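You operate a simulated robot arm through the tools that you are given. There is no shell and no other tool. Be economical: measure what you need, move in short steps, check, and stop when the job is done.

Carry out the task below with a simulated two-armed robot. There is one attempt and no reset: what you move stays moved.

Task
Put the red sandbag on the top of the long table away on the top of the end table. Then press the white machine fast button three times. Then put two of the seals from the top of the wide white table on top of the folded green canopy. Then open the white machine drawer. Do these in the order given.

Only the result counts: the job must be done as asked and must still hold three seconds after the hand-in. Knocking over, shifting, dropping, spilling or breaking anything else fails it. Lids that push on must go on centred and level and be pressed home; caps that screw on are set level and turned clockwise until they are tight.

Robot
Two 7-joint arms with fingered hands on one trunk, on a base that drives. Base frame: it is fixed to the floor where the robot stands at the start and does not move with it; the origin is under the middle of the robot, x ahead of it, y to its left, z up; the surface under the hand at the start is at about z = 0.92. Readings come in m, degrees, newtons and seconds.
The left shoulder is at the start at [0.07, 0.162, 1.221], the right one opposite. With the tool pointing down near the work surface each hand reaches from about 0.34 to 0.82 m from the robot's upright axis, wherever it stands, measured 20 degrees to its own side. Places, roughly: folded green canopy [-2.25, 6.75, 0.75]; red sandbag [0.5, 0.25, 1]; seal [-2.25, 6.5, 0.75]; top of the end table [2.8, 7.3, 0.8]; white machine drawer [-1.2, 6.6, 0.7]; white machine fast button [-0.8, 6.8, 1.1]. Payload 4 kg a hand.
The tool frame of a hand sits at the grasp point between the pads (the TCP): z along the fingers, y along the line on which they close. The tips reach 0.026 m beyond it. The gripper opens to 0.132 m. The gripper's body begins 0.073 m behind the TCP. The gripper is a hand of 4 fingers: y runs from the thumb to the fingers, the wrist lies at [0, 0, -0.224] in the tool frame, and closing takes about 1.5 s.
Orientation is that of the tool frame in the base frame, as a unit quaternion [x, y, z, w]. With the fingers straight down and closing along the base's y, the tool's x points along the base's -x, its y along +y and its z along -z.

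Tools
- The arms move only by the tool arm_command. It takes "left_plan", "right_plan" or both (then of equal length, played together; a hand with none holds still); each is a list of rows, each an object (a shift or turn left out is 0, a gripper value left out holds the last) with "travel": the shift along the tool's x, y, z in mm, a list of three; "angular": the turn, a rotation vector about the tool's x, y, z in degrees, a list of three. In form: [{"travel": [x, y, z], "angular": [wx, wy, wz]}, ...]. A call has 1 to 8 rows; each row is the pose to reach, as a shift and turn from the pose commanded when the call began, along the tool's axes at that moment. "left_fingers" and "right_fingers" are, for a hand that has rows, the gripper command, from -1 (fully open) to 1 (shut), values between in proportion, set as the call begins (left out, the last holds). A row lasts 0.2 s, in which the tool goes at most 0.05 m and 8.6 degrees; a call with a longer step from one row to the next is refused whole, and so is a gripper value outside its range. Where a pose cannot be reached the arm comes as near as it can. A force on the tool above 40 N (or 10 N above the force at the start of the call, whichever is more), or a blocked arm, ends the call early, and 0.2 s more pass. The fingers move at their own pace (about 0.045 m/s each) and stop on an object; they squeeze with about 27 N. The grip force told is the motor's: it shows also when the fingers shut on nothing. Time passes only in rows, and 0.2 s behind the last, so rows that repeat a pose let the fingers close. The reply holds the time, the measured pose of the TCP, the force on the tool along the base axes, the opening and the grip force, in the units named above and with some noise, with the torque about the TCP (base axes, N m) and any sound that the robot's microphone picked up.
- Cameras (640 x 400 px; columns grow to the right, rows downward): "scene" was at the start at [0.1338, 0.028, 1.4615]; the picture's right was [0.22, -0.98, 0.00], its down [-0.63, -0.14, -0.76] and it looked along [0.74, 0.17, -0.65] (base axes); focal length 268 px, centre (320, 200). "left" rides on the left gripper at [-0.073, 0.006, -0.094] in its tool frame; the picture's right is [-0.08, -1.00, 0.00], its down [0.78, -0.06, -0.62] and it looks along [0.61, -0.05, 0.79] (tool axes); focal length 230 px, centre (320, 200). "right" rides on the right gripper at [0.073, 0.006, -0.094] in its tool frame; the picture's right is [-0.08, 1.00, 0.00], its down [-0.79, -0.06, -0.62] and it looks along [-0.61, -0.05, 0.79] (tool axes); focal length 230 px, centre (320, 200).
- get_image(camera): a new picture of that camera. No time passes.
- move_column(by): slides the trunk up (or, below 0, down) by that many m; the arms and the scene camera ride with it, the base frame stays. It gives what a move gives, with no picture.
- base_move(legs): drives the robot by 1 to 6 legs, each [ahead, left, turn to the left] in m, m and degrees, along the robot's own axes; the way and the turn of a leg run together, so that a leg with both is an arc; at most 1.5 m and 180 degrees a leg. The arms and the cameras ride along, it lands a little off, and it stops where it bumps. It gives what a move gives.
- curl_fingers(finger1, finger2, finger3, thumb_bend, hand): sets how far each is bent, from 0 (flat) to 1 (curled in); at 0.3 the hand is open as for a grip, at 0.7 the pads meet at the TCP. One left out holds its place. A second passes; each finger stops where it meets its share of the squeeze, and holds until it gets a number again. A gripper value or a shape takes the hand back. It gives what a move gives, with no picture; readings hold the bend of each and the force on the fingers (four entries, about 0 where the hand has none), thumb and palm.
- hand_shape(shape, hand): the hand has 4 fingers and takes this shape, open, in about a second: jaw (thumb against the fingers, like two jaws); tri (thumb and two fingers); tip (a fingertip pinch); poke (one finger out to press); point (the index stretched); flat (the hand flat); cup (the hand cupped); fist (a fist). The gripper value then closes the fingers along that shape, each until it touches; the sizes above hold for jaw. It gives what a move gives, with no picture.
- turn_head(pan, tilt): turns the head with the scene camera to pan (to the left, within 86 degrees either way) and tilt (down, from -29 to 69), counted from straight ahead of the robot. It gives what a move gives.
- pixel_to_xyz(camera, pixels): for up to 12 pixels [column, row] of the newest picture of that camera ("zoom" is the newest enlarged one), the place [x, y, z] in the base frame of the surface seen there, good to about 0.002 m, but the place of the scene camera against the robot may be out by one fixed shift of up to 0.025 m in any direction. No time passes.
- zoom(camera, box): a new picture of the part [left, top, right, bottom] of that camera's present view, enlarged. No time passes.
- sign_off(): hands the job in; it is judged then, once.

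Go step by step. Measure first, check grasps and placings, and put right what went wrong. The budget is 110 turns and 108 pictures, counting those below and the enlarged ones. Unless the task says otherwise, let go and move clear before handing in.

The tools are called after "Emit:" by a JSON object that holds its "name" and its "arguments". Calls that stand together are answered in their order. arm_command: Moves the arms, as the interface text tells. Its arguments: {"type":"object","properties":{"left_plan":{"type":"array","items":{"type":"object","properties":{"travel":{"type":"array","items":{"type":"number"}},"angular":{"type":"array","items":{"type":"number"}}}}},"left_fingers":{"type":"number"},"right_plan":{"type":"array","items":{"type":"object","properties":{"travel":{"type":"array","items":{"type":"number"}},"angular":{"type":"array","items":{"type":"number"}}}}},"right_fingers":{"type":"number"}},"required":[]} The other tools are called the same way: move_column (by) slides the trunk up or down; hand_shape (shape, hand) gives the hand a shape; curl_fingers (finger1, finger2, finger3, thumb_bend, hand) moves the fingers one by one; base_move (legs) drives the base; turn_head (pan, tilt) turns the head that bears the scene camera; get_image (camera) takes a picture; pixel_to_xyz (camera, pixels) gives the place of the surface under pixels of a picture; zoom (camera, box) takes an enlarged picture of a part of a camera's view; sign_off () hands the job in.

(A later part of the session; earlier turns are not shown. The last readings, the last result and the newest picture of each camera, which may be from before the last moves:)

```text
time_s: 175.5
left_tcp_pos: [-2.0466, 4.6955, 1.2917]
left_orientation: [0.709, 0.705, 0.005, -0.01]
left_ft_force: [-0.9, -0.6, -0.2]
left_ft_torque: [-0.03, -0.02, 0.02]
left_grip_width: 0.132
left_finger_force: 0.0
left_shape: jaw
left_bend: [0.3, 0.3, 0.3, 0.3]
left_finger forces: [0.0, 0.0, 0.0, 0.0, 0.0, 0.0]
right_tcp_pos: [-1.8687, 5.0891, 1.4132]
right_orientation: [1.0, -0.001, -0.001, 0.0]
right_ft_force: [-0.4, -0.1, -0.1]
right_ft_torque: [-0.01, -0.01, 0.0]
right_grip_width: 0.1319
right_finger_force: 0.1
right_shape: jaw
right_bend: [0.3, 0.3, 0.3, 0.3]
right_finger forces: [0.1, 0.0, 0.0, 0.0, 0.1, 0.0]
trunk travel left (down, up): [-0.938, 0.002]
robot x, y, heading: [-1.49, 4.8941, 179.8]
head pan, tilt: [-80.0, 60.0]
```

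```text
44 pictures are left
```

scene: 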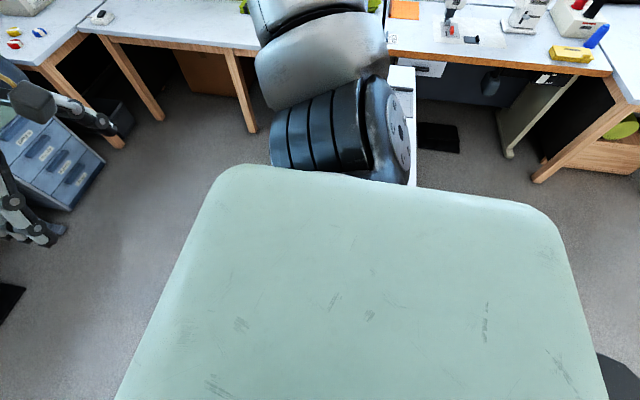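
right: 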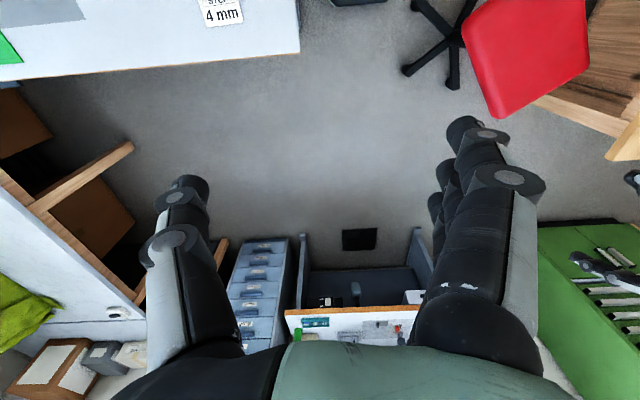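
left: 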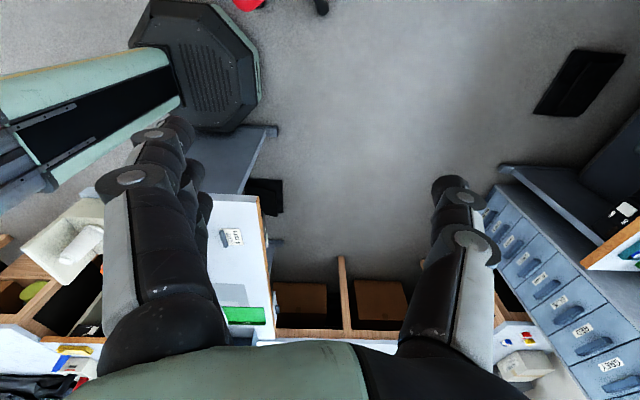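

Emit:
{"name": "pixel_to_xyz", "arguments": {"camera": "left", "pixels": [[265, 127], [245, 130], [270, 134], [236, 126], [228, 130], [220, 131], [258, 195], [257, 80], [255, 103]]}}

Emit:
{"name": "zoom", "arguments": {"camera": "left", "box": [120, 0, 330, 131]}}

Emit:
{"name": "pixel_to_xyz", "arguments": {"camera": "right", "pixels": [[405, 70], [410, 5], [500, 117], [298, 20], [298, 50]]}}

```text
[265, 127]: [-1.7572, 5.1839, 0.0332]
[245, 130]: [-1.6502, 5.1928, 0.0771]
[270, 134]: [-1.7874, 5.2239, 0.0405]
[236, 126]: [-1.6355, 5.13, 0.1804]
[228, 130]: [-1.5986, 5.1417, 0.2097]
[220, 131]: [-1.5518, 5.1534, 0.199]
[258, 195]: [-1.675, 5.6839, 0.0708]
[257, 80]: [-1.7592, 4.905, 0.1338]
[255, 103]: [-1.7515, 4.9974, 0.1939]
```

```text
3.05 times, centred on (225, 66) of left
```

zoom: 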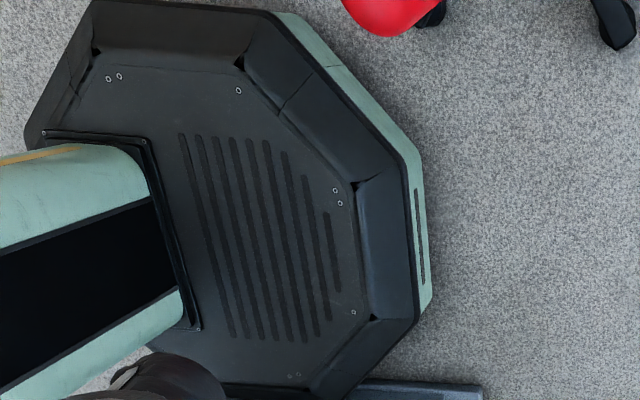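

```text
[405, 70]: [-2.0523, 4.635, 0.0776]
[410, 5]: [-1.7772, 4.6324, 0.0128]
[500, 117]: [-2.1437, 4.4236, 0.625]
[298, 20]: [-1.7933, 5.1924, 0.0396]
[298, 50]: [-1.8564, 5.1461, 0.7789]
```

The base is blocked by the counter's foot at y=5.184 (its collision shape is wider than it looks), so this gap can't be passed without touching the stool. I'll look southwest for the aisle behind the bench.

Emit:
{"name": "turn_head", "arguments": {"pan": 50, "tilt": 25}}

Emit:
{"name": "get_image", "arguments": {"camera": "scene"}}

Emit:
{"name": "turn_head", "arguments": {"pan": 84, "tilt": 18}}

Emit:
{"name": "get_image", "arguments": {"camera": "scene"}}

```text
time_s: 177.7
left_tcp_pos: [-2.0489, 4.6971, 1.2926]
left_orientation: [0.709, 0.705, 0.006, -0.009]
left_ft_force: [0.6, -0.4, -0.1]
left_ft_torque: [0.0, -0.01, 0.0]
left_grip_width: 0.1322
left_finger_force: 0.0
left_shape: jaw
left_bend: [0.3, 0.3, 0.3, 0.3]
left_finger forces: [0.0, 0.0, 0.0, 0.0, 0.0, 0.0]
right_tcp_pos: [-1.8678, 5.0892, 1.4137]
right_orientation: [1.0, 0.0, -0.001, 0.0]
right_ft_force: [-0.2, -0.8, -0.5]
right_ft_torque: [-0.01, -0.01, 0.0]
right_grip_width: 0.1318
right_finger_force: 0.1
right_shape: jaw
right_bend: [0.3, 0.3, 0.3, 0.3]
right_finger forces: [0.1, 0.0, 0.1, 0.0, 0.1, 0.0]
trunk travel left (down, up): [-0.938, 0.002]
robot x, y, heading: [-1.4894, 4.8941, 179.8]
head pan, tilt: [50.0, 25.0]
```

```text
42 pictures are left
```

scene: 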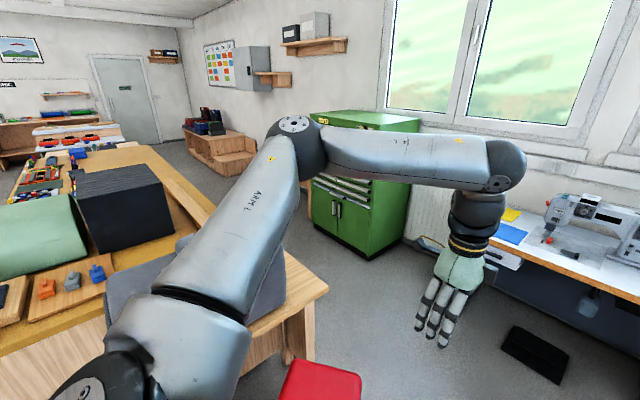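

```text
time_s: 178.7
left_tcp_pos: [-2.049, 4.6967, 1.2918]
left_orientation: [0.71, 0.705, 0.006, -0.009]
left_ft_force: [-0.6, 0.0, 0.5]
left_ft_torque: [0.0, 0.01, 0.0]
left_grip_width: 0.1322
left_finger_force: 0.0
left_shape: jaw
left_bend: [0.3, 0.3, 0.3, 0.3]
left_finger forces: [0.0, 0.0, 0.0, 0.1, 0.0, 0.0]
right_tcp_pos: [-1.8691, 5.0871, 1.4144]
right_orientation: [1.0, -0.001, -0.001, 0.001]
right_ft_force: [0.1, 0.2, 0.2]
right_ft_torque: [0.0, -0.04, 0.0]
right_grip_width: 0.1318
right_finger_force: 0.0
right_shape: jaw
right_bend: [0.3, 0.3, 0.3, 0.3]
right_finger forces: [0.0, 0.1, 0.0, 0.1, 0.0, 0.0]
trunk travel left (down, up): [-0.938, 0.002]
robot x, y, heading: [-1.4919, 4.8978, 179.8]
head pan, tilt: [84.0, 18.0]
```

```text
41 pictures are left
```

scene: 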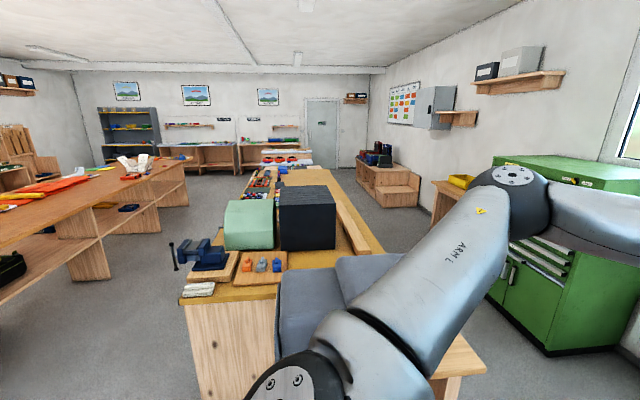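

There is a wide aisle west of the bench, with open floor beyond its south end. I'll measure the key points for the detour.

Emit:
{"name": "pixel_to_xyz", "arguments": {"camera": "scene", "pixels": [[340, 178], [400, 215], [420, 235], [378, 248], [330, 172], [310, 172], [250, 172], [180, 215], [190, 260], [415, 205], [490, 300], [285, 162]]}}

Emit:
{"name": "zoom", "arguments": {"camera": "scene", "box": [150, 110, 450, 298]}}

```text
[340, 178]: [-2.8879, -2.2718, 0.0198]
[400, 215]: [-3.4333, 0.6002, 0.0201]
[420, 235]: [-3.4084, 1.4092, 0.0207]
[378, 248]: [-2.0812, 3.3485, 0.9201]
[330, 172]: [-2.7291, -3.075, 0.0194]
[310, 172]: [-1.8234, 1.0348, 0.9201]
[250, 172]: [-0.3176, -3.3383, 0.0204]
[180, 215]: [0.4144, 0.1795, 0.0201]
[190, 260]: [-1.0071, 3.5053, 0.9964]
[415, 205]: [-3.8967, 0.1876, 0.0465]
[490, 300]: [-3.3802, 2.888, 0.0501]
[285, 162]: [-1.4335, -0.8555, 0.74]
```

```text
2.13 times, centred on (300, 204) of scene
```

zoom: 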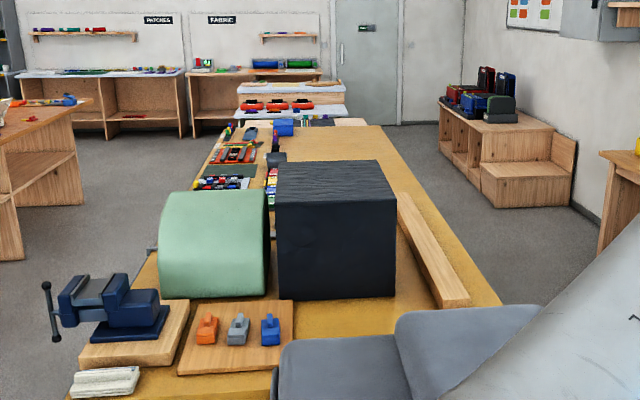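

Bench spans x −1.0…−2.1, and the west aisle is clear around x≈−2.75. I'll back out and go round the bench's south end, starting along the east corridor.

Emit:
{"name": "base_move", "arguments": {"legs": [[-1.14, 0, 0], [0, 0, 90], [1.5, 0, 0], [1.0, 0, 0]]}}

```text
time_s: 200.2
left_tcp_pos: [-0.0666, 1.8411, 1.2929]
left_orientation: [-0.008, 1.0, -0.004, -0.01]
left_ft_force: [-1.4, -0.3, 0.3]
left_ft_torque: [0.01, -0.01, 0.01]
left_grip_width: 0.1324
left_finger_force: 0.2
left_shape: jaw
left_bend: [0.3, 0.3, 0.3, 0.3]
left_finger forces: [0.0, 0.0, 0.0, 0.0, 0.1, 0.1]
right_tcp_pos: [-0.4623, 2.0134, 1.4141]
right_orientation: [0.699, 0.715, -0.001, 0.001]
right_ft_force: [-0.4, 0.3, -0.4]
right_ft_torque: [-0.02, 0.0, -0.01]
right_grip_width: 0.1321
right_finger_force: 0.1
right_shape: jaw
right_bend: [0.3, 0.3, 0.3, 0.3]
right_finger forces: [0.0, 0.0, 0.0, 0.0, 0.0, 0.2]
trunk travel left (down, up): [-0.938, 0.002]
robot x, y, heading: [-0.2789, 2.3881, -88.7]
head pan, tilt: [84.0, 18.0]
```

On track at (−0.28, 2.39). I'll carry on south to y≈−1.3 and look right.

Emit:
{"name": "base_move", "arguments": {"legs": [[1.5, -0.06, -1.3], [1.5, 0, 0], [0.7, 0, 0]]}}

Emit:
{"name": "turn_head", "arguments": {"pan": -40, "tilt": 25}}

Emit:
{"name": "get_image", "arguments": {"camera": "scene"}}

```text
refused: leg 1 is longer than a leg can be; nothing moved
```

```text
time_s: 202.3
left_tcp_pos: [-0.0667, 1.8409, 1.292]
left_orientation: [-0.008, 1.0, -0.003, -0.01]
left_ft_force: [0.5, -0.4, -1.1]
left_ft_torque: [-0.02, 0.01, 0.01]
left_grip_width: 0.132
left_finger_force: 0.1
left_shape: jaw
left_bend: [0.3, 0.3, 0.3, 0.3]
left_finger forces: [0.0, 0.0, 0.0, 0.0, 0.0, 0.1]
right_tcp_pos: [-0.4623, 2.0121, 1.413]
right_orientation: [0.7, 0.714, 0.0, 0.001]
right_ft_force: [0.8, -0.5, -0.1]
right_ft_torque: [0.0, 0.04, 0.01]
right_grip_width: 0.1319
right_finger_force: 0.1
right_shape: jaw
right_bend: [0.3, 0.3, 0.3, 0.3]
right_finger forces: [0.0, 0.0, 0.0, 0.0, 0.0, 0.0]
trunk travel left (down, up): [-0.938, 0.002]
robot x, y, heading: [-0.2787, 2.3915, -88.9]
head pan, tilt: [-40.0, 25.0]
```

```text
39 pictures are left
```

scene: 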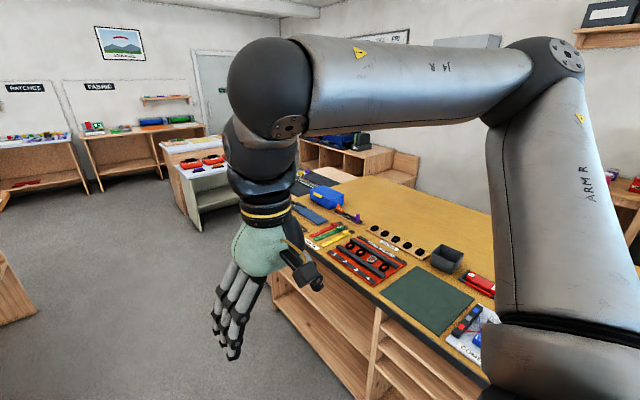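

The leg was slightly too long, so nothing moved. This view shows the bench's end and a separate table at (200,175); I'll measure them.

Emit:
{"name": "pixel_to_xyz", "arguments": {"camera": "scene", "pixels": [[198, 230], [165, 178], [170, 150], [185, 178], [225, 175], [295, 210], [268, 285], [335, 180], [215, 215], [140, 200], [300, 175], [190, 148]]}}

Emit:
{"name": "base_move", "arguments": {"legs": [[1.48, -0.06, -1.2], [1.2, 0, 0]]}}

Emit:
{"name": "turn_head", "arguments": {"pan": -60, "tilt": 25}}

Emit:
{"name": "get_image", "arguments": {"camera": "scene"}}

```text
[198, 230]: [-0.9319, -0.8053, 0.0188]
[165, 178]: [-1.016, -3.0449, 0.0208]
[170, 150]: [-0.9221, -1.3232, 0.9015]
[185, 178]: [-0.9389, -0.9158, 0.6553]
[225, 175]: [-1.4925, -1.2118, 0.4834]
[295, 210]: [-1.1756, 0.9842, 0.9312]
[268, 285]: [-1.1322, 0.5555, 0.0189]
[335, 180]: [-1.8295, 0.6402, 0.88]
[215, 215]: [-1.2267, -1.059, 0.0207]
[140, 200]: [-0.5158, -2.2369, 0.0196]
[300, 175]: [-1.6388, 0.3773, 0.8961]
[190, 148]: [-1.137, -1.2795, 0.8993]
```

```text
time_s: 215.4
left_tcp_pos: [-0.0549, -0.8592, 1.2923]
left_orientation: [-0.024, 1.0, -0.004, -0.01]
left_ft_force: [-0.5, -0.7, -0.1]
left_ft_torque: [-0.01, -0.01, -0.04]
left_grip_width: 0.1319
left_finger_force: 0.1
left_shape: jaw
left_bend: [0.3, 0.3, 0.3, 0.3]
left_finger forces: [0.1, 0.0, 0.1, 0.1, 0.0, 0.0]
right_tcp_pos: [-0.4579, -0.7003, 1.4135]
right_orientation: [0.688, 0.725, 0.0, 0.001]
right_ft_force: [1.1, 0.9, -0.5]
right_ft_torque: [-0.03, -0.01, 0.03]
right_grip_width: 0.132
right_finger_force: 0.0
right_shape: jaw
right_bend: [0.3, 0.3, 0.3, 0.3]
right_finger forces: [0.0, 0.1, 0.1, 0.0, 0.1, 0.1]
trunk travel left (down, up): [-0.938, 0.002]
robot x, y, heading: [-0.2833, -0.3123, -87.0]
head pan, tilt: [-40.0, 25.0]
```

```text
time_s: 216.3
left_tcp_pos: [-0.0553, -0.8612, 1.2914]
left_orientation: [-0.023, 1.0, -0.003, -0.01]
left_ft_force: [0.3, 0.9, -0.1]
left_ft_torque: [0.01, 0.01, 0.03]
left_grip_width: 0.1321
left_finger_force: 0.1
left_shape: jaw
left_bend: [0.3, 0.3, 0.3, 0.3]
left_finger forces: [0.0, 0.1, 0.1, 0.1, 0.0, 0.0]
right_tcp_pos: [-0.4585, -0.7034, 1.4129]
right_orientation: [0.689, 0.725, 0.0, 0.0]
right_ft_force: [0.6, -1.5, 0.9]
right_ft_torque: [0.03, -0.02, -0.02]
right_grip_width: 0.1321
right_finger_force: 0.1
right_shape: jaw
right_bend: [0.3, 0.3, 0.3, 0.3]
right_finger forces: [0.0, 0.0, 0.1, 0.1, 0.0, 0.1]
trunk travel left (down, up): [-0.938, 0.002]
robot x, y, heading: [-0.2879, -0.3179, -87.3]
head pan, tilt: [-60.0, 25.0]
```

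```text
38 pictures are left
```

scene: 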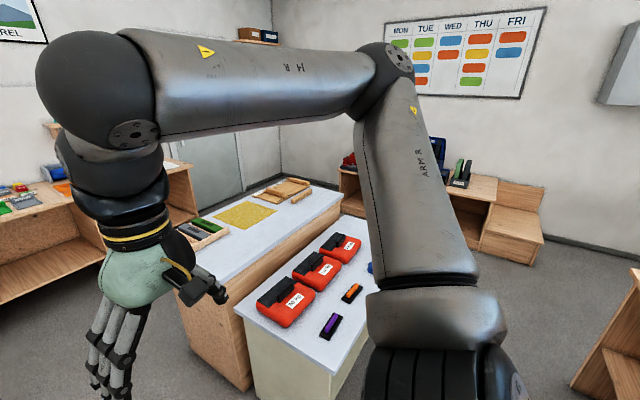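

Emit:
{"name": "pixel_to_xyz", "arguments": {"camera": "scene", "pixels": [[335, 370], [360, 330], [345, 395], [300, 300], [245, 345], [195, 360], [340, 200], [570, 385], [590, 360], [400, 215], [530, 330], [150, 250]]}}

Emit:
{"name": "turn_head", "arguments": {"pan": -82, "tilt": 30}}

Emit:
{"name": "get_image", "arguments": {"camera": "scene"}}

```text
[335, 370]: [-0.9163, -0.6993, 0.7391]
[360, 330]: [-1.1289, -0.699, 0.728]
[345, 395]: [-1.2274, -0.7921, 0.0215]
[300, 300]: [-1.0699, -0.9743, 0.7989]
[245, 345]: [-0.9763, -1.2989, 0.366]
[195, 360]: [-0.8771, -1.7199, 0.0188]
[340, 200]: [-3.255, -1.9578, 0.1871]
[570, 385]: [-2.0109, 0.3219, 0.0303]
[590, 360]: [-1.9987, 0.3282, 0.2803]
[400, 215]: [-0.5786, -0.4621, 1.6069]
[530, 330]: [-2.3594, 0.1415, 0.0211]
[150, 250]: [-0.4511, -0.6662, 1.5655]
```

```text
time_s: 217.1
left_tcp_pos: [-0.0557, -0.8608, 1.2923]
left_orientation: [-0.023, 1.0, -0.003, -0.011]
left_ft_force: [-0.4, -0.3, 0.3]
left_ft_torque: [-0.01, -0.01, 0.0]
left_grip_width: 0.1321
left_finger_force: 0.0
left_shape: jaw
left_bend: [0.3, 0.3, 0.3, 0.3]
left_finger forces: [0.0, 0.0, 0.0, 0.0, 0.1, 0.0]
right_tcp_pos: [-0.4577, -0.7028, 1.4136]
right_orientation: [0.689, 0.725, 0.0, 0.001]
right_ft_force: [0.1, -0.4, -0.6]
right_ft_torque: [0.0, -0.02, 0.02]
right_grip_width: 0.1318
right_finger_force: 0.0
right_shape: jaw
right_bend: [0.3, 0.3, 0.3, 0.3]
right_finger forces: [0.0, 0.1, 0.0, 0.0, 0.0, 0.1]
trunk travel left (down, up): [-0.938, 0.002]
robot x, y, heading: [-0.2822, -0.3166, -87.0]
head pan, tilt: [-82.0, 30.0]
```

```text
37 pictures are left
```

scene: 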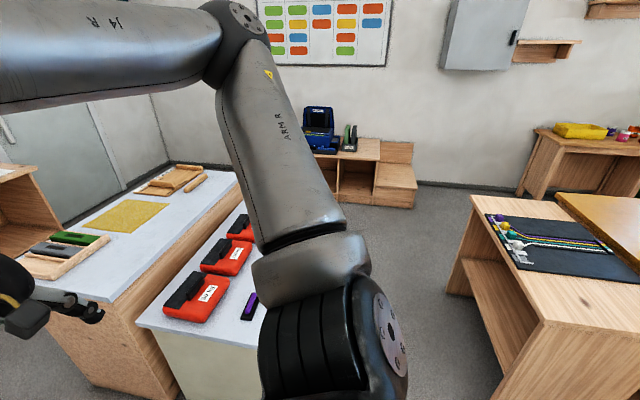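

There's a 1.0 m gap between the red-box table (y=−0.70) and the bench end (y≈0.32). I'll turn west and drive through at y≈−0.19.

Emit:
{"name": "base_move", "arguments": {"legs": [[0, 0, -92.9], [0, -0.13, 0], [0.6, 0, 0]]}}

```text
time_s: 225.2
left_tcp_pos: [-1.4219, -0.4617, 1.2932]
left_orientation: [0.685, 0.728, 0.005, -0.01]
left_ft_force: [1.6, 0.0, 0.3]
left_ft_torque: [0.01, 0.01, -0.01]
left_grip_width: 0.132
left_finger_force: 0.1
left_shape: jaw
left_bend: [0.3, 0.3, 0.3, 0.3]
left_finger forces: [0.1, 0.0, 0.0, 0.1, 0.1, 0.0]
right_tcp_pos: [-1.2699, -0.0579, 1.4136]
right_orientation: [0.999, 0.034, -0.002, 0.0]
right_ft_force: [0.4, -0.3, 0.1]
right_ft_torque: [0.0, 0.02, 0.01]
right_grip_width: 0.1319
right_finger_force: 0.1
right_shape: jaw
right_bend: [0.3, 0.3, 0.3, 0.3]
right_finger forces: [0.0, 0.1, 0.0, 0.0, 0.0, 0.1]
trunk travel left (down, up): [-0.938, 0.002]
robot x, y, heading: [-0.8873, -0.2241, -176.0]
head pan, tilt: [-82.0, 30.0]
```

Heading is 184°; I'll correct it, continue to x≈−2.74, then turn north up the west aisle.

Emit:
{"name": "base_move", "arguments": {"legs": [[0, -0.03, -4], [1.4, 0, 0], [0.45, 0, 0], [0, 0, -90], [1.0, 0, 0]]}}

Emit:
{"name": "turn_head", "arguments": {"pan": 0, "tilt": 28}}

Emit:
{"name": "get_image", "arguments": {"camera": "scene"}}

```text
time_s: 243.6
left_tcp_pos: [-2.97, 1.3412, 1.2931]
left_orientation: [1.0, -0.001, 0.01, -0.003]
left_ft_force: [-0.3, 0.1, 0.3]
left_ft_torque: [0.03, 0.02, 0.0]
left_grip_width: 0.132
left_finger_force: 0.0
left_shape: jaw
left_bend: [0.3, 0.3, 0.3, 0.3]
left_finger forces: [0.0, 0.0, 0.0, 0.1, 0.1, 0.0]
right_tcp_pos: [-2.5762, 1.1634, 1.4138]
right_orientation: [0.707, -0.707, -0.001, -0.001]
right_ft_force: [0.3, -0.1, -0.1]
right_ft_torque: [0.0, 0.04, -0.01]
right_grip_width: 0.1318
right_finger_force: 0.0
right_shape: jaw
right_bend: [0.3, 0.3, 0.3, 0.3]
right_finger forces: [0.1, 0.1, 0.1, 0.1, 0.0, 0.0]
trunk travel left (down, up): [-0.938, 0.002]
robot x, y, heading: [-2.7672, 0.7872, 90.0]
head pan, tilt: [-82.0, 30.0]
```

```text
time_s: 245.2
left_tcp_pos: [-2.9693, 1.343, 1.2915]
left_orientation: [1.0, -0.002, 0.01, -0.003]
left_ft_force: [-0.1, 0.5, -0.2]
left_ft_torque: [0.02, 0.0, -0.04]
left_grip_width: 0.1319
left_finger_force: 0.1
left_shape: jaw
left_bend: [0.3, 0.3, 0.3, 0.3]
left_finger forces: [0.0, 0.0, 0.1, 0.0, 0.0, 0.0]
right_tcp_pos: [-2.5761, 1.1653, 1.4128]
right_orientation: [0.708, -0.707, 0.0, -0.001]
right_ft_force: [-0.2, -0.1, -0.2]
right_ft_torque: [0.0, 0.01, -0.02]
right_grip_width: 0.1317
right_finger_force: 0.1
right_shape: jaw
right_bend: [0.3, 0.3, 0.3, 0.3]
right_finger forces: [0.0, 0.0, 0.0, 0.0, 0.0, 0.0]
trunk travel left (down, up): [-0.938, 0.002]
robot x, y, heading: [-2.7715, 0.7855, 90.0]
head pan, tilt: [0.0, 28.0]
```

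```text
36 pictures are left
```

scene: 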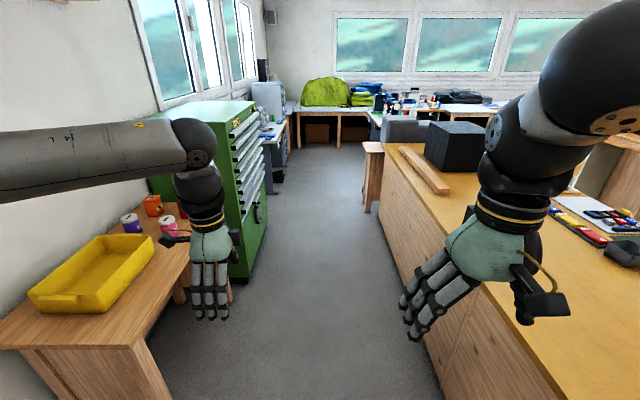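

The aisle north is clear between the green cabinet and the bench. I'll shift slightly right and drive on to y≈4.9.

Emit:
{"name": "pixel_to_xyz", "arguments": {"camera": "scene", "pixels": [[262, 200], [250, 110], [370, 210], [375, 145], [390, 260], [275, 190], [270, 130], [195, 140]]}}

Emit:
{"name": "base_move", "arguments": {"legs": [[1.4, -0.1, 0], [1.4, 0, 0], [1.2, 0, 0]]}}

```text
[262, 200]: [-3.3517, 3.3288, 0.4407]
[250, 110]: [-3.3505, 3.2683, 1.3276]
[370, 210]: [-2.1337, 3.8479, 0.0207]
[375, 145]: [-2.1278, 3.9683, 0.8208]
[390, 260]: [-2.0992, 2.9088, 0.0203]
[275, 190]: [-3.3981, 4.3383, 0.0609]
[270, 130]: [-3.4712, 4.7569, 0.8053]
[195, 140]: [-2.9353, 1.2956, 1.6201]
```

```text
time_s: 264.6
left_tcp_pos: [-2.7963, 5.395, 1.2912]
left_orientation: [1.0, -0.018, 0.01, -0.004]
left_ft_force: [-0.1, -0.5, 0.0]
left_ft_torque: [0.03, 0.01, -0.01]
left_grip_width: 0.1318
left_finger_force: 0.1
left_shape: jaw
left_bend: [0.3, 0.3, 0.3, 0.3]
left_finger forces: [0.1, 0.0, 0.0, 0.0, 0.0, 0.1]
right_tcp_pos: [-2.4092, 5.2047, 1.4156]
right_orientation: [-0.697, 0.717, 0.001, 0.001]
right_ft_force: [0.9, 0.3, 0.4]
right_ft_torque: [-0.02, 0.02, 0.0]
right_grip_width: 0.132
right_finger_force: 0.0
right_shape: jaw
right_bend: [0.3, 0.3, 0.3, 0.3]
right_finger forces: [0.0, 0.1, 0.0, 0.0, 0.1, 0.1]
trunk travel left (down, up): [-0.938, 0.002]
robot x, y, heading: [-2.6146, 4.833, 88.2]
head pan, tilt: [0.0, 28.0]
```

I'm west of the counter now, at (−2.61, 4.83). I'll drive up to the wide table, placing the right arm in front of the seals.

Emit:
{"name": "base_move", "arguments": {"legs": [[1.1, -0.2, 1.8]]}}

Emit:
{"name": "turn_head", "arguments": {"pan": -15, "tilt": 45}}

Emit:
{"name": "get_image", "arguments": {"camera": "scene"}}

Emit:
{"name": "get_image", "arguments": {"camera": "right"}}

```text
time_s: 270.3
left_tcp_pos: [-2.6096, 6.4787, 1.2916]
left_orientation: [1.0, 0.001, 0.011, -0.003]
left_ft_force: [-1.1, -0.1, 0.5]
left_ft_torque: [-0.01, -0.02, -0.01]
left_grip_width: 0.132
left_finger_force: 0.1
left_shape: jaw
left_bend: [0.3, 0.3, 0.3, 0.3]
left_finger forces: [0.0, 0.0, 0.0, 0.1, 0.0, 0.1]
right_tcp_pos: [-2.2145, 6.3025, 1.4138]
right_orientation: [0.711, -0.703, -0.002, -0.002]
right_ft_force: [-0.7, -1.1, 0.8]
right_ft_torque: [0.02, 0.01, 0.0]
right_grip_width: 0.1318
right_finger_force: 0.1
right_shape: jaw
right_bend: [0.3, 0.3, 0.3, 0.3]
right_finger forces: [0.0, 0.1, 0.1, 0.1, 0.0, 0.0]
trunk travel left (down, up): [-0.938, 0.002]
robot x, y, heading: [-2.4019, 5.9241, 90.6]
head pan, tilt: [0.0, 28.0]
```

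```text
time_s: 271.1
left_tcp_pos: [-2.6094, 6.4808, 1.2924]
left_orientation: [1.0, 0.002, 0.011, -0.002]
left_ft_force: [-0.4, -0.9, 0.1]
left_ft_torque: [0.0, -0.01, 0.01]
left_grip_width: 0.1318
left_finger_force: 0.1
left_shape: jaw
left_bend: [0.3, 0.3, 0.3, 0.3]
left_finger forces: [0.0, 0.1, 0.1, 0.1, 0.0, 0.0]
right_tcp_pos: [-2.2147, 6.3045, 1.4141]
right_orientation: [0.711, -0.703, 0.0, -0.002]
right_ft_force: [-0.4, -0.2, 0.7]
right_ft_torque: [-0.03, 0.02, 0.03]
right_grip_width: 0.1317
right_finger_force: 0.1
right_shape: jaw
right_bend: [0.3, 0.3, 0.3, 0.3]
right_finger forces: [0.0, 0.0, 0.1, 0.0, 0.0, 0.0]
trunk travel left (down, up): [-0.938, 0.002]
robot x, y, heading: [-2.4031, 5.9256, 90.4]
head pan, tilt: [-15.0, 45.0]
```

```text
35 pictures are left
```

scene: 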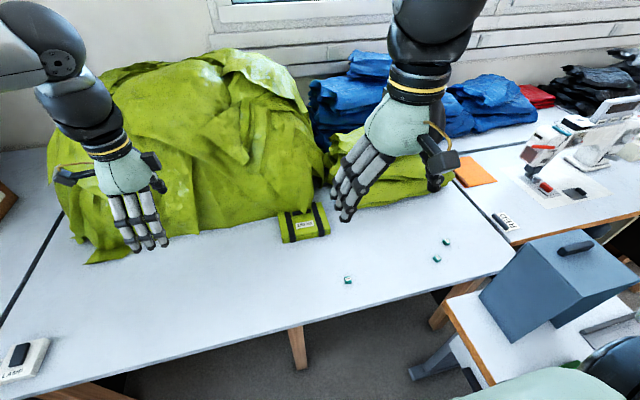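

```text
34 pictures are left
```

right: 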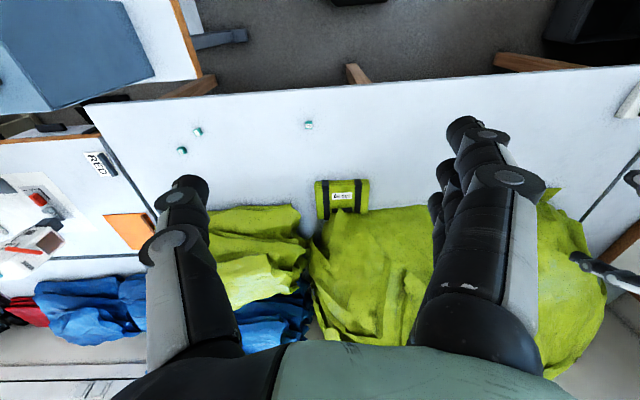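

Three small teal seals show in the right camera at (308,125), (198,131) and (182,150), and the strapped folded canopy at (341,197). I'll measure them.

Emit:
{"name": "pixel_to_xyz", "arguments": {"camera": "right", "pixels": [[308, 125], [198, 131], [182, 150], [320, 185], [365, 185], [320, 215], [365, 210], [341, 190], [341, 205], [300, 95], [260, 130]]}}

Emit:
{"name": "zoom", "arguments": {"camera": "right", "box": [160, 90, 400, 240]}}

Emit:
{"name": "zoom", "arguments": {"camera": "scene", "box": [260, 195, 480, 332]}}

```text
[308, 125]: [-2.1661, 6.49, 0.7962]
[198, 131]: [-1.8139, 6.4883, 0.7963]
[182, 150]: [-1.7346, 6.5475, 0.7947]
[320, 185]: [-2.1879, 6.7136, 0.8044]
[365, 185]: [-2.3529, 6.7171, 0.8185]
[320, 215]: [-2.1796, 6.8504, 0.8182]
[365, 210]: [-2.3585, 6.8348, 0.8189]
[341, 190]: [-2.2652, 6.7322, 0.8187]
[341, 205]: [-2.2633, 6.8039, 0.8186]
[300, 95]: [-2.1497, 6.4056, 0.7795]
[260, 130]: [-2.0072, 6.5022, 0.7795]
```

```text
2.67 times, centred on (280, 165) of right
```

zoom: 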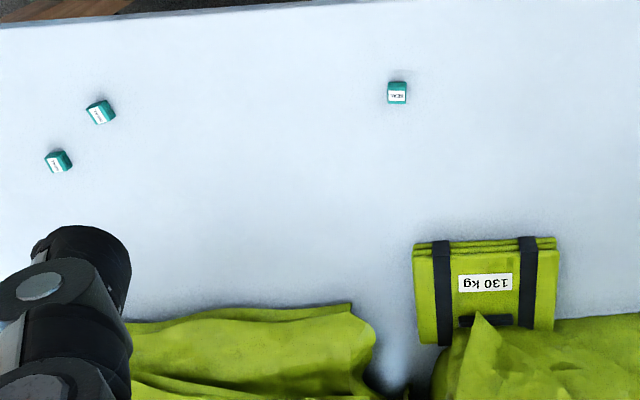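

```text
2.91 times, centred on (370, 264) of scene
```

zoom: 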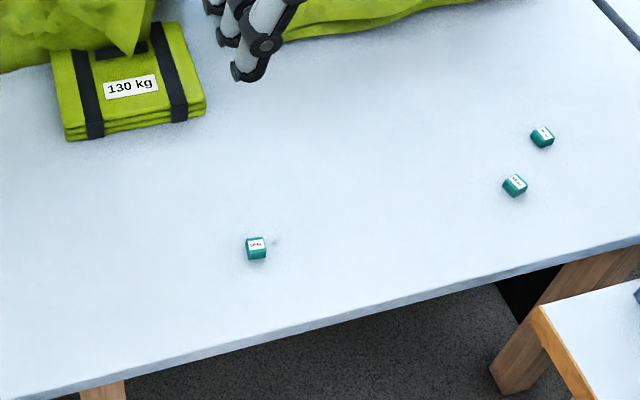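

Seals are ~20 mm blocks at (−2.166,6.490), (−1.814,6.488) and (−1.735,6.548), and the canopy top is at z 0.819. I'll position the right hand over the first seal and pull the left hand back.

Emit:
{"name": "arm_command", "arguments": {"right_plan": [{"travel": [-32, -8, 30]}, {"travel": [-64, -16, 60]}, {"travel": [-96, -24, 90]}, {"travel": [-128, -32, 120]}, {"travel": [-160, -42, 150]}, {"travel": [-186, -48, 180]}, {"travel": [-186, -48, 200]}, {"travel": [-186, -48, 200]}], "left_plan": [{"travel": [0, 25, 0]}, {"travel": [0, 50, 0]}, {"travel": [0, 75, 0]}, {"travel": [0, 100, 0]}, {"travel": [0, 125, 0]}, {"travel": [0, 150, 0]}, {"travel": [0, 170, 0]}, {"travel": [0, 180, 0]}]}}

Emit:
{"name": "move_column", "arguments": {"by": -0.25}}

Emit:
{"name": "get_image", "arguments": {"camera": "right"}}

```text
time_s: 272.9
left_tcp_pos: [-2.608, 6.2978, 1.2925]
left_orientation: [1.0, 0.003, 0.011, -0.003]
left_ft_force: [0.8, 0.4, -0.2]
left_ft_torque: [0.01, 0.0, 0.02]
left_grip_width: 0.1318
left_finger_force: 0.1
left_shape: jaw
left_bend: [0.3, 0.3, 0.3, 0.3]
left_finger forces: [0.0, 0.0, 0.0, 0.0, 0.0, 0.0]
right_tcp_pos: [-2.1694, 6.491, 1.2146]
right_orientation: [0.711, -0.703, -0.001, -0.001]
right_ft_force: [1.1, 0.4, -0.1]
right_ft_torque: [0.01, -0.01, -0.01]
right_grip_width: 0.1322
right_finger_force: 0.0
right_shape: jaw
right_bend: [0.3, 0.3, 0.3, 0.3]
right_finger forces: [0.1, 0.0, 0.0, 0.0, 0.1, 0.1]
trunk travel left (down, up): [-0.938, 0.002]
robot x, y, heading: [-2.402, 5.9247, 90.8]
head pan, tilt: [-15.0, 45.0]
```

```text
time_s: 275.5
left_tcp_pos: [-2.609, 6.2979, 1.043]
left_orientation: [1.0, 0.002, 0.01, -0.003]
left_ft_force: [-0.8, -0.6, 0.5]
left_ft_torque: [0.01, -0.01, 0.0]
left_grip_width: 0.132
left_finger_force: 0.0
left_shape: jaw
left_bend: [0.3, 0.3, 0.3, 0.3]
left_finger forces: [0.0, 0.0, 0.0, 0.0, 0.0, 0.0]
right_tcp_pos: [-2.1687, 6.4907, 0.9645]
right_orientation: [0.71, -0.704, 0.0, -0.001]
right_ft_force: [0.6, -0.5, 0.0]
right_ft_torque: [0.04, 0.03, -0.03]
right_grip_width: 0.1317
right_finger_force: 0.1
right_shape: jaw
right_bend: [0.3, 0.3, 0.3, 0.3]
right_finger forces: [0.0, 0.1, 0.0, 0.0, 0.0, 0.0]
trunk travel left (down, up): [-0.688, 0.252]
robot x, y, heading: [-2.4065, 5.9233, 90.6]
head pan, tilt: [-15.0, 45.0]
```

```text
31 pictures are left
```

right: 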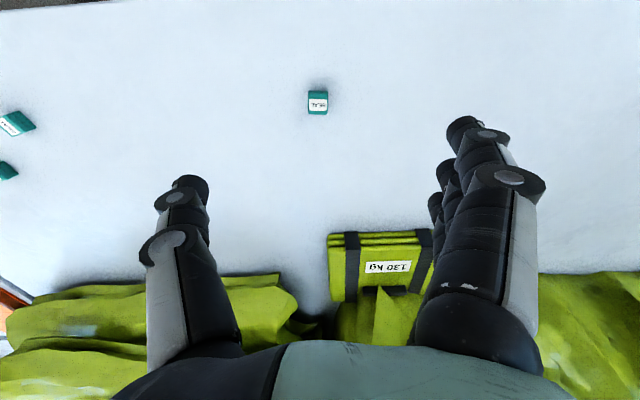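

Emit:
{"name": "pixel_to_xyz", "arguments": {"camera": "right", "pixels": [[310, 103], [327, 103], [318, 93], [318, 112], [318, 103], [360, 240], [420, 240], [390, 262], [345, 255], [435, 250]]}}

Emit:
{"name": "arm_command", "arguments": {"right_plan": [{"travel": [0, 0, 40]}, {"travel": [0, 0, 80]}, {"travel": [0, 0, 110]}, {"travel": [0, 0, 110]}], "right_fingers": -0.3}}

Emit:
{"name": "get_image", "arguments": {"camera": "right"}}

```text
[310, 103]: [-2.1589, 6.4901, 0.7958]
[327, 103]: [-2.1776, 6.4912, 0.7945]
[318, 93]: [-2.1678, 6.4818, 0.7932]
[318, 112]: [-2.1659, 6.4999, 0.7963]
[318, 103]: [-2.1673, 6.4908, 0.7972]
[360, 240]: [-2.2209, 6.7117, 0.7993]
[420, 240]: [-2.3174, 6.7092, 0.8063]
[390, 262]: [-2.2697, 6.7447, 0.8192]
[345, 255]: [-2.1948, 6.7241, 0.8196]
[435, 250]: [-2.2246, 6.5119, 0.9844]
```

```text
time_s: 276.5
left_tcp_pos: [-2.6074, 6.297, 1.0422]
left_orientation: [1.0, 0.003, 0.011, -0.002]
left_ft_force: [0.0, 0.4, -0.7]
left_ft_torque: [0.0, 0.0, 0.01]
left_grip_width: 0.132
left_finger_force: 0.1
left_shape: jaw
left_bend: [0.3, 0.3, 0.3, 0.3]
left_finger forces: [0.1, 0.1, 0.1, 0.1, 0.0, 0.0]
right_tcp_pos: [-2.1663, 6.491, 0.8547]
right_orientation: [0.711, -0.703, -0.001, -0.001]
right_ft_force: [-0.3, -0.8, -0.4]
right_ft_torque: [0.03, 0.01, 0.01]
right_grip_width: 0.0863
right_finger_force: 0.1
right_shape: jaw
right_bend: [0.7, 0.7, 0.7, 0.67]
right_finger forces: [0.0, 0.0, 0.0, 0.0, 0.0, 0.0]
trunk travel left (down, up): [-0.688, 0.252]
robot x, y, heading: [-2.4066, 5.9223, 90.4]
head pan, tilt: [-15.0, 45.0]
```

```text
30 pictures are left
```

right: 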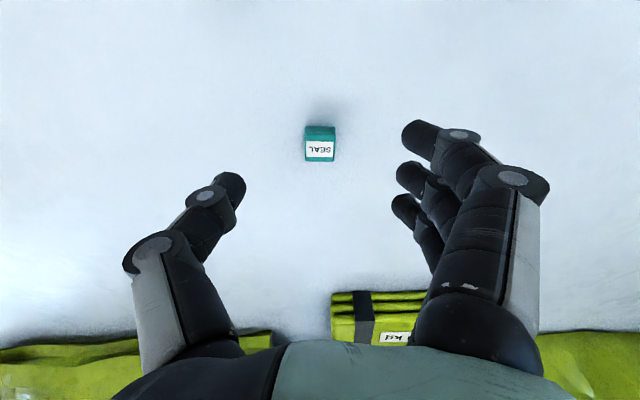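

The hand is centred on the seal labelled SEAL at (320,145). I'll descend the last 46 mm and close.

Emit:
{"name": "arm_command", "arguments": {"right_plan": [{"travel": [0, 0, 20]}, {"travel": [0, 0, 38]}, {"travel": [0, 0, 46]}, {"travel": [0, 0, 46]}]}}

Emit:
{"name": "arm_command", "arguments": {"right_plan": [{}, {}, {}, {}, {}, {}, {}, {}], "right_fingers": 1}}

Emit:
{"name": "get_image", "arguments": {"camera": "right"}}

```text
time_s: 277.5
left_tcp_pos: [-2.6073, 6.2983, 1.0425]
left_orientation: [1.0, 0.003, 0.01, -0.003]
left_ft_force: [0.0, 0.1, 0.5]
left_ft_torque: [-0.01, -0.01, 0.0]
left_grip_width: 0.1321
left_finger_force: 0.1
left_shape: jaw
left_bend: [0.3, 0.3, 0.3, 0.3]
left_finger forces: [0.1, 0.0, 0.0, 0.0, 0.0, 0.1]
right_tcp_pos: [-2.1676, 6.4917, 0.8081]
right_orientation: [0.711, -0.703, 0.0, -0.001]
right_ft_force: [0.3, 0.2, 0.0]
right_ft_torque: [0.01, 0.01, 0.02]
right_grip_width: 0.0862
right_finger_force: 0.1
right_shape: jaw
right_bend: [0.7, 0.7, 0.7, 0.67]
right_finger forces: [0.0, 0.0, 0.0, 0.0, 0.0, 0.0]
trunk travel left (down, up): [-0.688, 0.252]
robot x, y, heading: [-2.4024, 5.9236, 90.6]
head pan, tilt: [-15.0, 45.0]
```

```text
time_s: 279.3
left_tcp_pos: [-2.6077, 6.298, 1.0427]
left_orientation: [1.0, 0.001, 0.011, -0.004]
left_ft_force: [-0.4, 0.6, -0.1]
left_ft_torque: [-0.02, 0.0, -0.01]
left_grip_width: 0.1319
left_finger_force: 0.1
left_shape: jaw
left_bend: [0.3, 0.3, 0.3, 0.3]
left_finger forces: [0.0, 0.0, 0.0, 0.0, 0.0, 0.0]
right_tcp_pos: [-2.1673, 6.4912, 0.8101]
right_orientation: [0.711, -0.703, -0.001, -0.001]
right_ft_force: [0.8, 0.9, 5.8]
right_ft_torque: [0.01, 0.04, -0.01]
right_grip_width: 0.004
right_finger_force: 26.7
right_shape: jaw
right_bend: [0.68, 0.7, 0.68, 0.72]
right_finger forces: [0.0, 18.5, 0.0, 0.0, 18.1, 0.0]
trunk travel left (down, up): [-0.688, 0.252]
robot x, y, heading: [-2.4066, 5.9235, 90.2]
head pan, tilt: [-15.0, 45.0]
```

```text
29 pictures are left
```

right: 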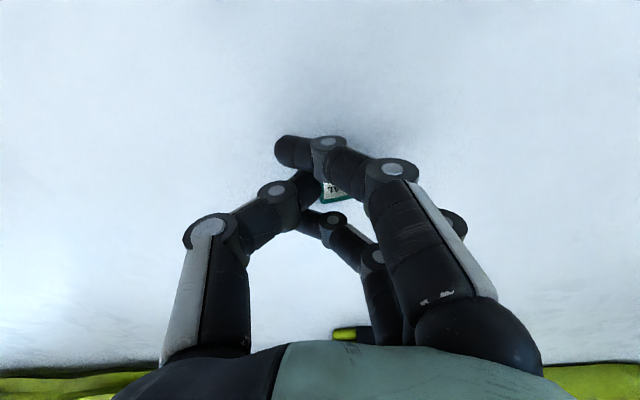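

The middle finger and thumb hold something at 18 N, with the seal's label visible at (335,190). I'll lift and check.

Emit:
{"name": "arm_command", "arguments": {"right_plan": [{"travel": [0, 0, -20]}, {"travel": [0, 0, -50]}, {"travel": [0, 0, -80]}, {"travel": [0, 0, -80]}]}}

Emit:
{"name": "get_image", "arguments": {"camera": "right"}}

```text
time_s: 280.3
left_tcp_pos: [-2.6086, 6.2982, 1.0416]
left_orientation: [1.0, 0.003, 0.01, -0.002]
left_ft_force: [-0.4, -0.5, 0.7]
left_ft_torque: [-0.03, -0.02, -0.02]
left_grip_width: 0.1322
left_finger_force: 0.0
left_shape: jaw
left_bend: [0.3, 0.3, 0.3, 0.3]
left_finger forces: [0.1, 0.1, 0.1, 0.0, 0.1, 0.1]
right_tcp_pos: [-2.1671, 6.491, 0.8905]
right_orientation: [0.711, -0.703, -0.001, -0.001]
right_ft_force: [-0.8, -0.5, -1.0]
right_ft_torque: [0.02, 0.03, 0.01]
right_grip_width: 0.0032
right_finger_force: 27.4
right_shape: jaw
right_bend: [0.68, 0.69, 0.68, 0.73]
right_finger forces: [0.0, 15.8, 0.0, 0.1, 15.8, 0.1]
trunk travel left (down, up): [-0.688, 0.252]
robot x, y, heading: [-2.4064, 5.9263, 90.2]
head pan, tilt: [-15.0, 45.0]
```

```text
28 pictures are left
```

right: 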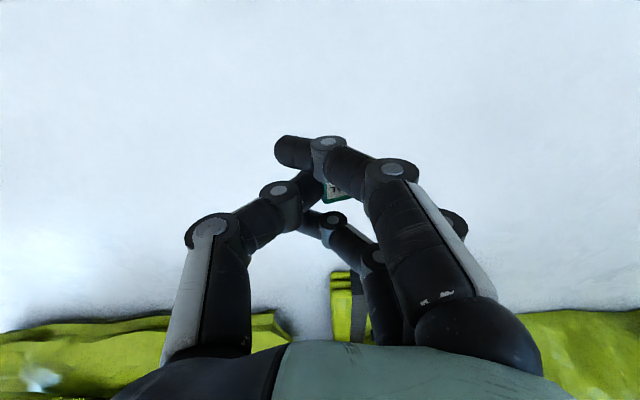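

The seal is held (15.8 N on finger and thumb). The canopy would be at the limit of reach, so I'll drive 0.12 m ahead before moving over it.

Emit:
{"name": "base_move", "arguments": {"legs": [[0.12, 0, 0]]}}

```text
time_s: 281.5
left_tcp_pos: [-2.6095, 6.4176, 1.0437]
left_orientation: [1.0, 0.003, 0.011, -0.003]
left_ft_force: [-0.7, 0.4, 0.0]
left_ft_torque: [0.0, -0.01, 0.02]
left_grip_width: 0.1322
left_finger_force: 0.1
left_shape: jaw
left_bend: [0.3, 0.3, 0.3, 0.3]
left_finger forces: [0.0, 0.1, 0.0, 0.0, 0.0, 0.1]
right_tcp_pos: [-2.1695, 6.6099, 0.8897]
right_orientation: [0.711, -0.703, -0.002, -0.001]
right_ft_force: [-0.8, 0.3, -0.7]
right_ft_torque: [-0.03, 0.01, -0.01]
right_grip_width: 0.0032
right_finger_force: 27.4
right_shape: jaw
right_bend: [0.68, 0.69, 0.68, 0.73]
right_finger forces: [0.0, 15.8, 0.0, 0.0, 15.8, 0.0]
trunk travel left (down, up): [-0.688, 0.252]
robot x, y, heading: [-2.4021, 6.0405, 90.8]
head pan, tilt: [-15.0, 45.0]
```

Emit:
{"name": "arm_command", "arguments": {"right_plan": [{"travel": [-32, 13, 0]}, {"travel": [-64, 26, 0]}, {"travel": [-96, 40, 0]}, {"travel": [-127, 53, 0]}, {"travel": [-127, 53, 15]}, {"travel": [-127, 53, 15]}]}}

Emit:
{"name": "get_image", "arguments": {"camera": "right"}}

Emit:
{"name": "get_image", "arguments": {"camera": "scene"}}

```text
time_s: 282.9
left_tcp_pos: [-2.6087, 6.4188, 1.0404]
left_orientation: [1.0, 0.003, 0.01, -0.004]
left_ft_force: [0.5, 0.3, -0.5]
left_ft_torque: [0.01, 0.0, 0.02]
left_grip_width: 0.1322
left_finger_force: 0.0
left_shape: jaw
left_bend: [0.3, 0.3, 0.3, 0.3]
left_finger forces: [0.0, 0.0, 0.0, 0.0, 0.0, 0.0]
right_tcp_pos: [-2.2215, 6.7376, 0.8749]
right_orientation: [0.711, -0.703, -0.001, -0.001]
right_ft_force: [0.5, -0.1, -0.3]
right_ft_torque: [0.05, 0.03, -0.02]
right_grip_width: 0.003
right_finger_force: 27.6
right_shape: jaw
right_bend: [0.68, 0.69, 0.68, 0.73]
right_finger forces: [0.1, 15.8, 0.0, 0.0, 15.9, 0.0]
trunk travel left (down, up): [-0.688, 0.252]
robot x, y, heading: [-2.4071, 6.046, 90.6]
head pan, tilt: [-15.0, 45.0]
```

```text
27 pictures are left
```

right: 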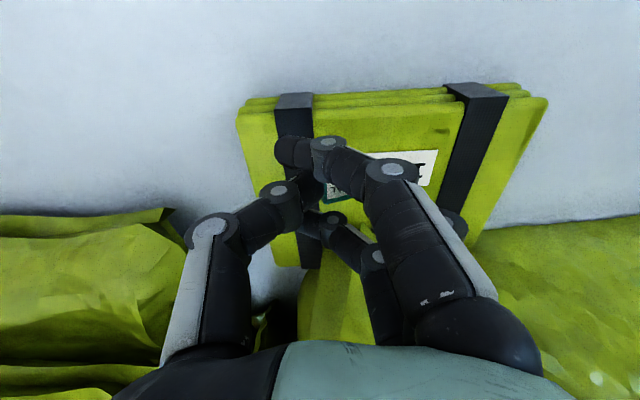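

```text
26 pictures are left
```

scene: 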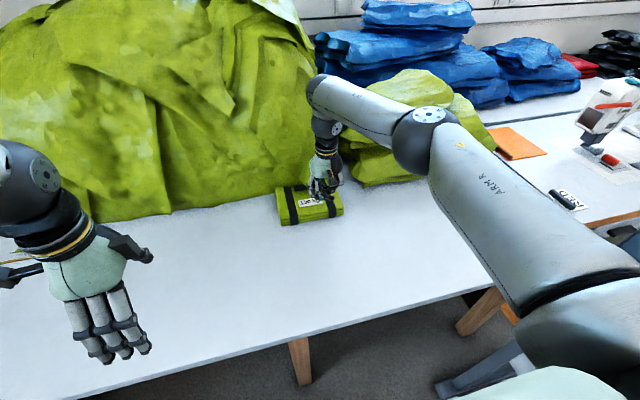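

The seal hovers over the canopy just beside the strap. I'll shift 12 mm off the strap, lower to contact and watch the force.

Emit:
{"name": "arm_command", "arguments": {"right_plan": [{"travel": [0, 12, 8]}, {"travel": [0, 12, 16]}, {"travel": [0, 12, 21]}, {"travel": [0, 12, 24]}]}}

```text
time_s: 283.9
left_tcp_pos: [-2.6094, 6.4179, 1.0415]
left_orientation: [1.0, 0.003, 0.01, -0.003]
left_ft_force: [0.3, 0.0, -0.1]
left_ft_torque: [0.0, 0.01, 0.02]
left_grip_width: 0.1321
left_finger_force: 0.1
left_shape: jaw
left_bend: [0.3, 0.3, 0.3, 0.3]
left_finger forces: [0.0, 0.0, 0.0, 0.0, 0.0, 0.1]
right_tcp_pos: [-2.2352, 6.7375, 0.8511]
right_orientation: [0.711, -0.703, -0.001, -0.001]
right_ft_force: [0.1, 0.1, -0.7]
right_ft_torque: [0.02, 0.02, 0.02]
right_grip_width: 0.0031
right_finger_force: 26.8
right_shape: jaw
right_bend: [0.68, 0.69, 0.68, 0.73]
right_finger forces: [0.1, 15.8, 0.0, 0.0, 15.8, 0.0]
trunk travel left (down, up): [-0.688, 0.252]
robot x, y, heading: [-2.4034, 6.0447, 90.6]
head pan, tilt: [-15.0, 45.0]
```

Emit:
{"name": "arm_command", "arguments": {"right_plan": [{"travel": [0, 0, 2]}, {"travel": [0, 0, 4]}]}}

```text
time_s: 284.5
left_tcp_pos: [-2.6088, 6.418, 1.0426]
left_orientation: [1.0, 0.002, 0.01, -0.004]
left_ft_force: [0.3, 0.6, 0.0]
left_ft_torque: [0.04, 0.02, 0.02]
left_grip_width: 0.1323
left_finger_force: 0.1
left_shape: jaw
left_bend: [0.3, 0.3, 0.3, 0.3]
left_finger forces: [0.0, 0.0, 0.0, 0.0, 0.0, 0.0]
right_tcp_pos: [-2.2352, 6.7388, 0.849]
right_orientation: [0.711, -0.703, -0.003, -0.002]
right_ft_force: [1.6, 3.2, 14.2]
right_ft_torque: [0.05, 0.29, -0.06]
right_grip_width: 0.0035
right_finger_force: 26.8
right_shape: jaw
right_bend: [0.68, 0.7, 0.68, 0.73]
right_finger forces: [0.1, 26.9, 0.0, 0.0, 19.1, 0.0]
trunk travel left (down, up): [-0.688, 0.252]
robot x, y, heading: [-2.4043, 6.0471, 90.5]
head pan, tilt: [-15.0, 45.0]
```

Contact at 14 N, so the seal sits on the canopy. I'll ease off 2 mm, open slightly, and rise.

Emit:
{"name": "arm_command", "arguments": {"right_plan": [{"travel": [0, 0, -2]}, {"travel": [0, 0, -2]}, {"travel": [0, 0, -2]}, {"travel": [0, 0, -2]}], "right_fingers": 0.2}}

Emit:
{"name": "arm_command", "arguments": {"right_plan": [{"travel": [0, 0, -15]}, {"travel": [0, 0, -40]}, {"travel": [0, 0, -80]}, {"travel": [0, 0, -120]}]}}

Emit:
{"name": "get_image", "arguments": {"camera": "right"}}

```text
time_s: 285.5
left_tcp_pos: [-2.6089, 6.4185, 1.042]
left_orientation: [1.0, 0.003, 0.01, -0.004]
left_ft_force: [-0.1, -0.2, -0.3]
left_ft_torque: [0.0, 0.0, 0.05]
left_grip_width: 0.132
left_finger_force: 0.1
left_shape: jaw
left_bend: [0.3, 0.3, 0.3, 0.3]
left_finger forces: [0.0, 0.0, 0.1, 0.0, 0.1, 0.0]
right_tcp_pos: [-2.2355, 6.7362, 0.8482]
right_orientation: [0.711, -0.703, 0.0, 0.0]
right_ft_force: [-0.7, -0.2, -0.1]
right_ft_torque: [-0.02, 0.01, 0.04]
right_grip_width: 0.0521
right_finger_force: 0.0
right_shape: jaw
right_bend: [0.73, 0.73, 0.73, 0.7]
right_finger forces: [0.0, 0.0, 0.0, 0.1, 0.0, 0.0]
trunk travel left (down, up): [-0.688, 0.252]
robot x, y, heading: [-2.402, 6.0432, 90.5]
head pan, tilt: [-15.0, 45.0]
```

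```text
time_s: 286.5
left_tcp_pos: [-2.6096, 6.4173, 1.0421]
left_orientation: [1.0, 0.003, 0.011, -0.003]
left_ft_force: [-0.8, -0.5, 1.0]
left_ft_torque: [0.01, 0.01, 0.01]
left_grip_width: 0.1319
left_finger_force: 0.1
left_shape: jaw
left_bend: [0.3, 0.3, 0.3, 0.3]
left_finger forces: [0.0, 0.0, 0.0, 0.0, 0.1, 0.1]
right_tcp_pos: [-2.2364, 6.7378, 0.9671]
right_orientation: [0.711, -0.703, -0.001, 0.0]
right_ft_force: [0.2, 0.2, -0.1]
right_ft_torque: [0.0, -0.03, 0.02]
right_grip_width: 0.0522
right_finger_force: 0.1
right_shape: jaw
right_bend: [0.73, 0.73, 0.73, 0.7]
right_finger forces: [0.1, 0.0, 0.0, 0.0, 0.0, 0.0]
trunk travel left (down, up): [-0.688, 0.252]
robot x, y, heading: [-2.4054, 6.0519, 90.7]
head pan, tilt: [-15.0, 45.0]
```

```text
25 pictures are left
```

right: 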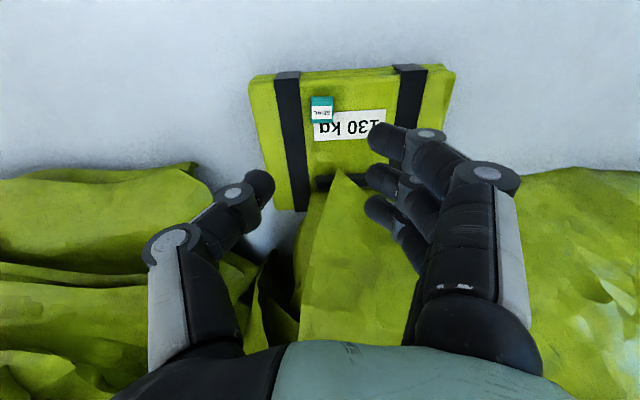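

The seal rests flat on the canopy at (322,110). I'll pull the hand back to y≈6.49 and strafe the base right for the second seal.

Emit:
{"name": "arm_command", "arguments": {"right_plan": [{"travel": [40, 0, 0]}, {"travel": [85, 0, 0]}, {"travel": [130, 0, 0]}, {"travel": [175, 0, 0]}, {"travel": [215, 0, 0]}, {"travel": [250, 0, 0]}]}}

Emit:
{"name": "base_move", "arguments": {"legs": [[0, -0.2, -0.6]]}}

```text
time_s: 287.9
left_tcp_pos: [-2.6082, 6.4181, 1.0426]
left_orientation: [1.0, 0.002, 0.011, -0.004]
left_ft_force: [0.2, 0.5, 0.2]
left_ft_torque: [0.02, 0.01, 0.01]
left_grip_width: 0.1319
left_finger_force: 0.0
left_shape: jaw
left_bend: [0.3, 0.3, 0.3, 0.3]
left_finger forces: [0.0, 0.0, 0.0, 0.1, 0.1, 0.0]
right_tcp_pos: [-2.2299, 6.4839, 0.9689]
right_orientation: [0.711, -0.703, -0.001, -0.001]
right_ft_force: [0.6, -0.3, -0.1]
right_ft_torque: [-0.05, 0.01, 0.03]
right_grip_width: 0.0523
right_finger_force: 0.2
right_shape: jaw
right_bend: [0.73, 0.73, 0.73, 0.7]
right_finger forces: [0.0, 0.0, 0.1, 0.0, 0.0, 0.1]
trunk travel left (down, up): [-0.688, 0.252]
robot x, y, heading: [-2.4057, 6.0423, 91.0]
head pan, tilt: [-15.0, 45.0]
```

```text
time_s: 289.5
left_tcp_pos: [-2.4095, 6.4216, 1.0419]
left_orientation: [1.0, -0.002, 0.012, -0.003]
left_ft_force: [0.1, 0.0, 0.6]
left_ft_torque: [-0.02, 0.0, 0.0]
left_grip_width: 0.132
left_finger_force: 0.1
left_shape: jaw
left_bend: [0.3, 0.3, 0.3, 0.3]
left_finger forces: [0.0, 0.0, 0.0, 0.0, 0.0, 0.0]
right_tcp_pos: [-2.0298, 6.4844, 0.9675]
right_orientation: [0.709, -0.706, 0.001, -0.002]
right_ft_force: [0.3, -0.7, -0.3]
right_ft_torque: [0.0, 0.0, -0.01]
right_grip_width: 0.0525
right_finger_force: 0.1
right_shape: jaw
right_bend: [0.73, 0.73, 0.73, 0.7]
right_finger forces: [0.1, 0.0, 0.0, 0.0, 0.0, 0.1]
trunk travel left (down, up): [-0.688, 0.252]
robot x, y, heading: [-2.2072, 6.0429, 90.1]
head pan, tilt: [-15.0, 45.0]
```

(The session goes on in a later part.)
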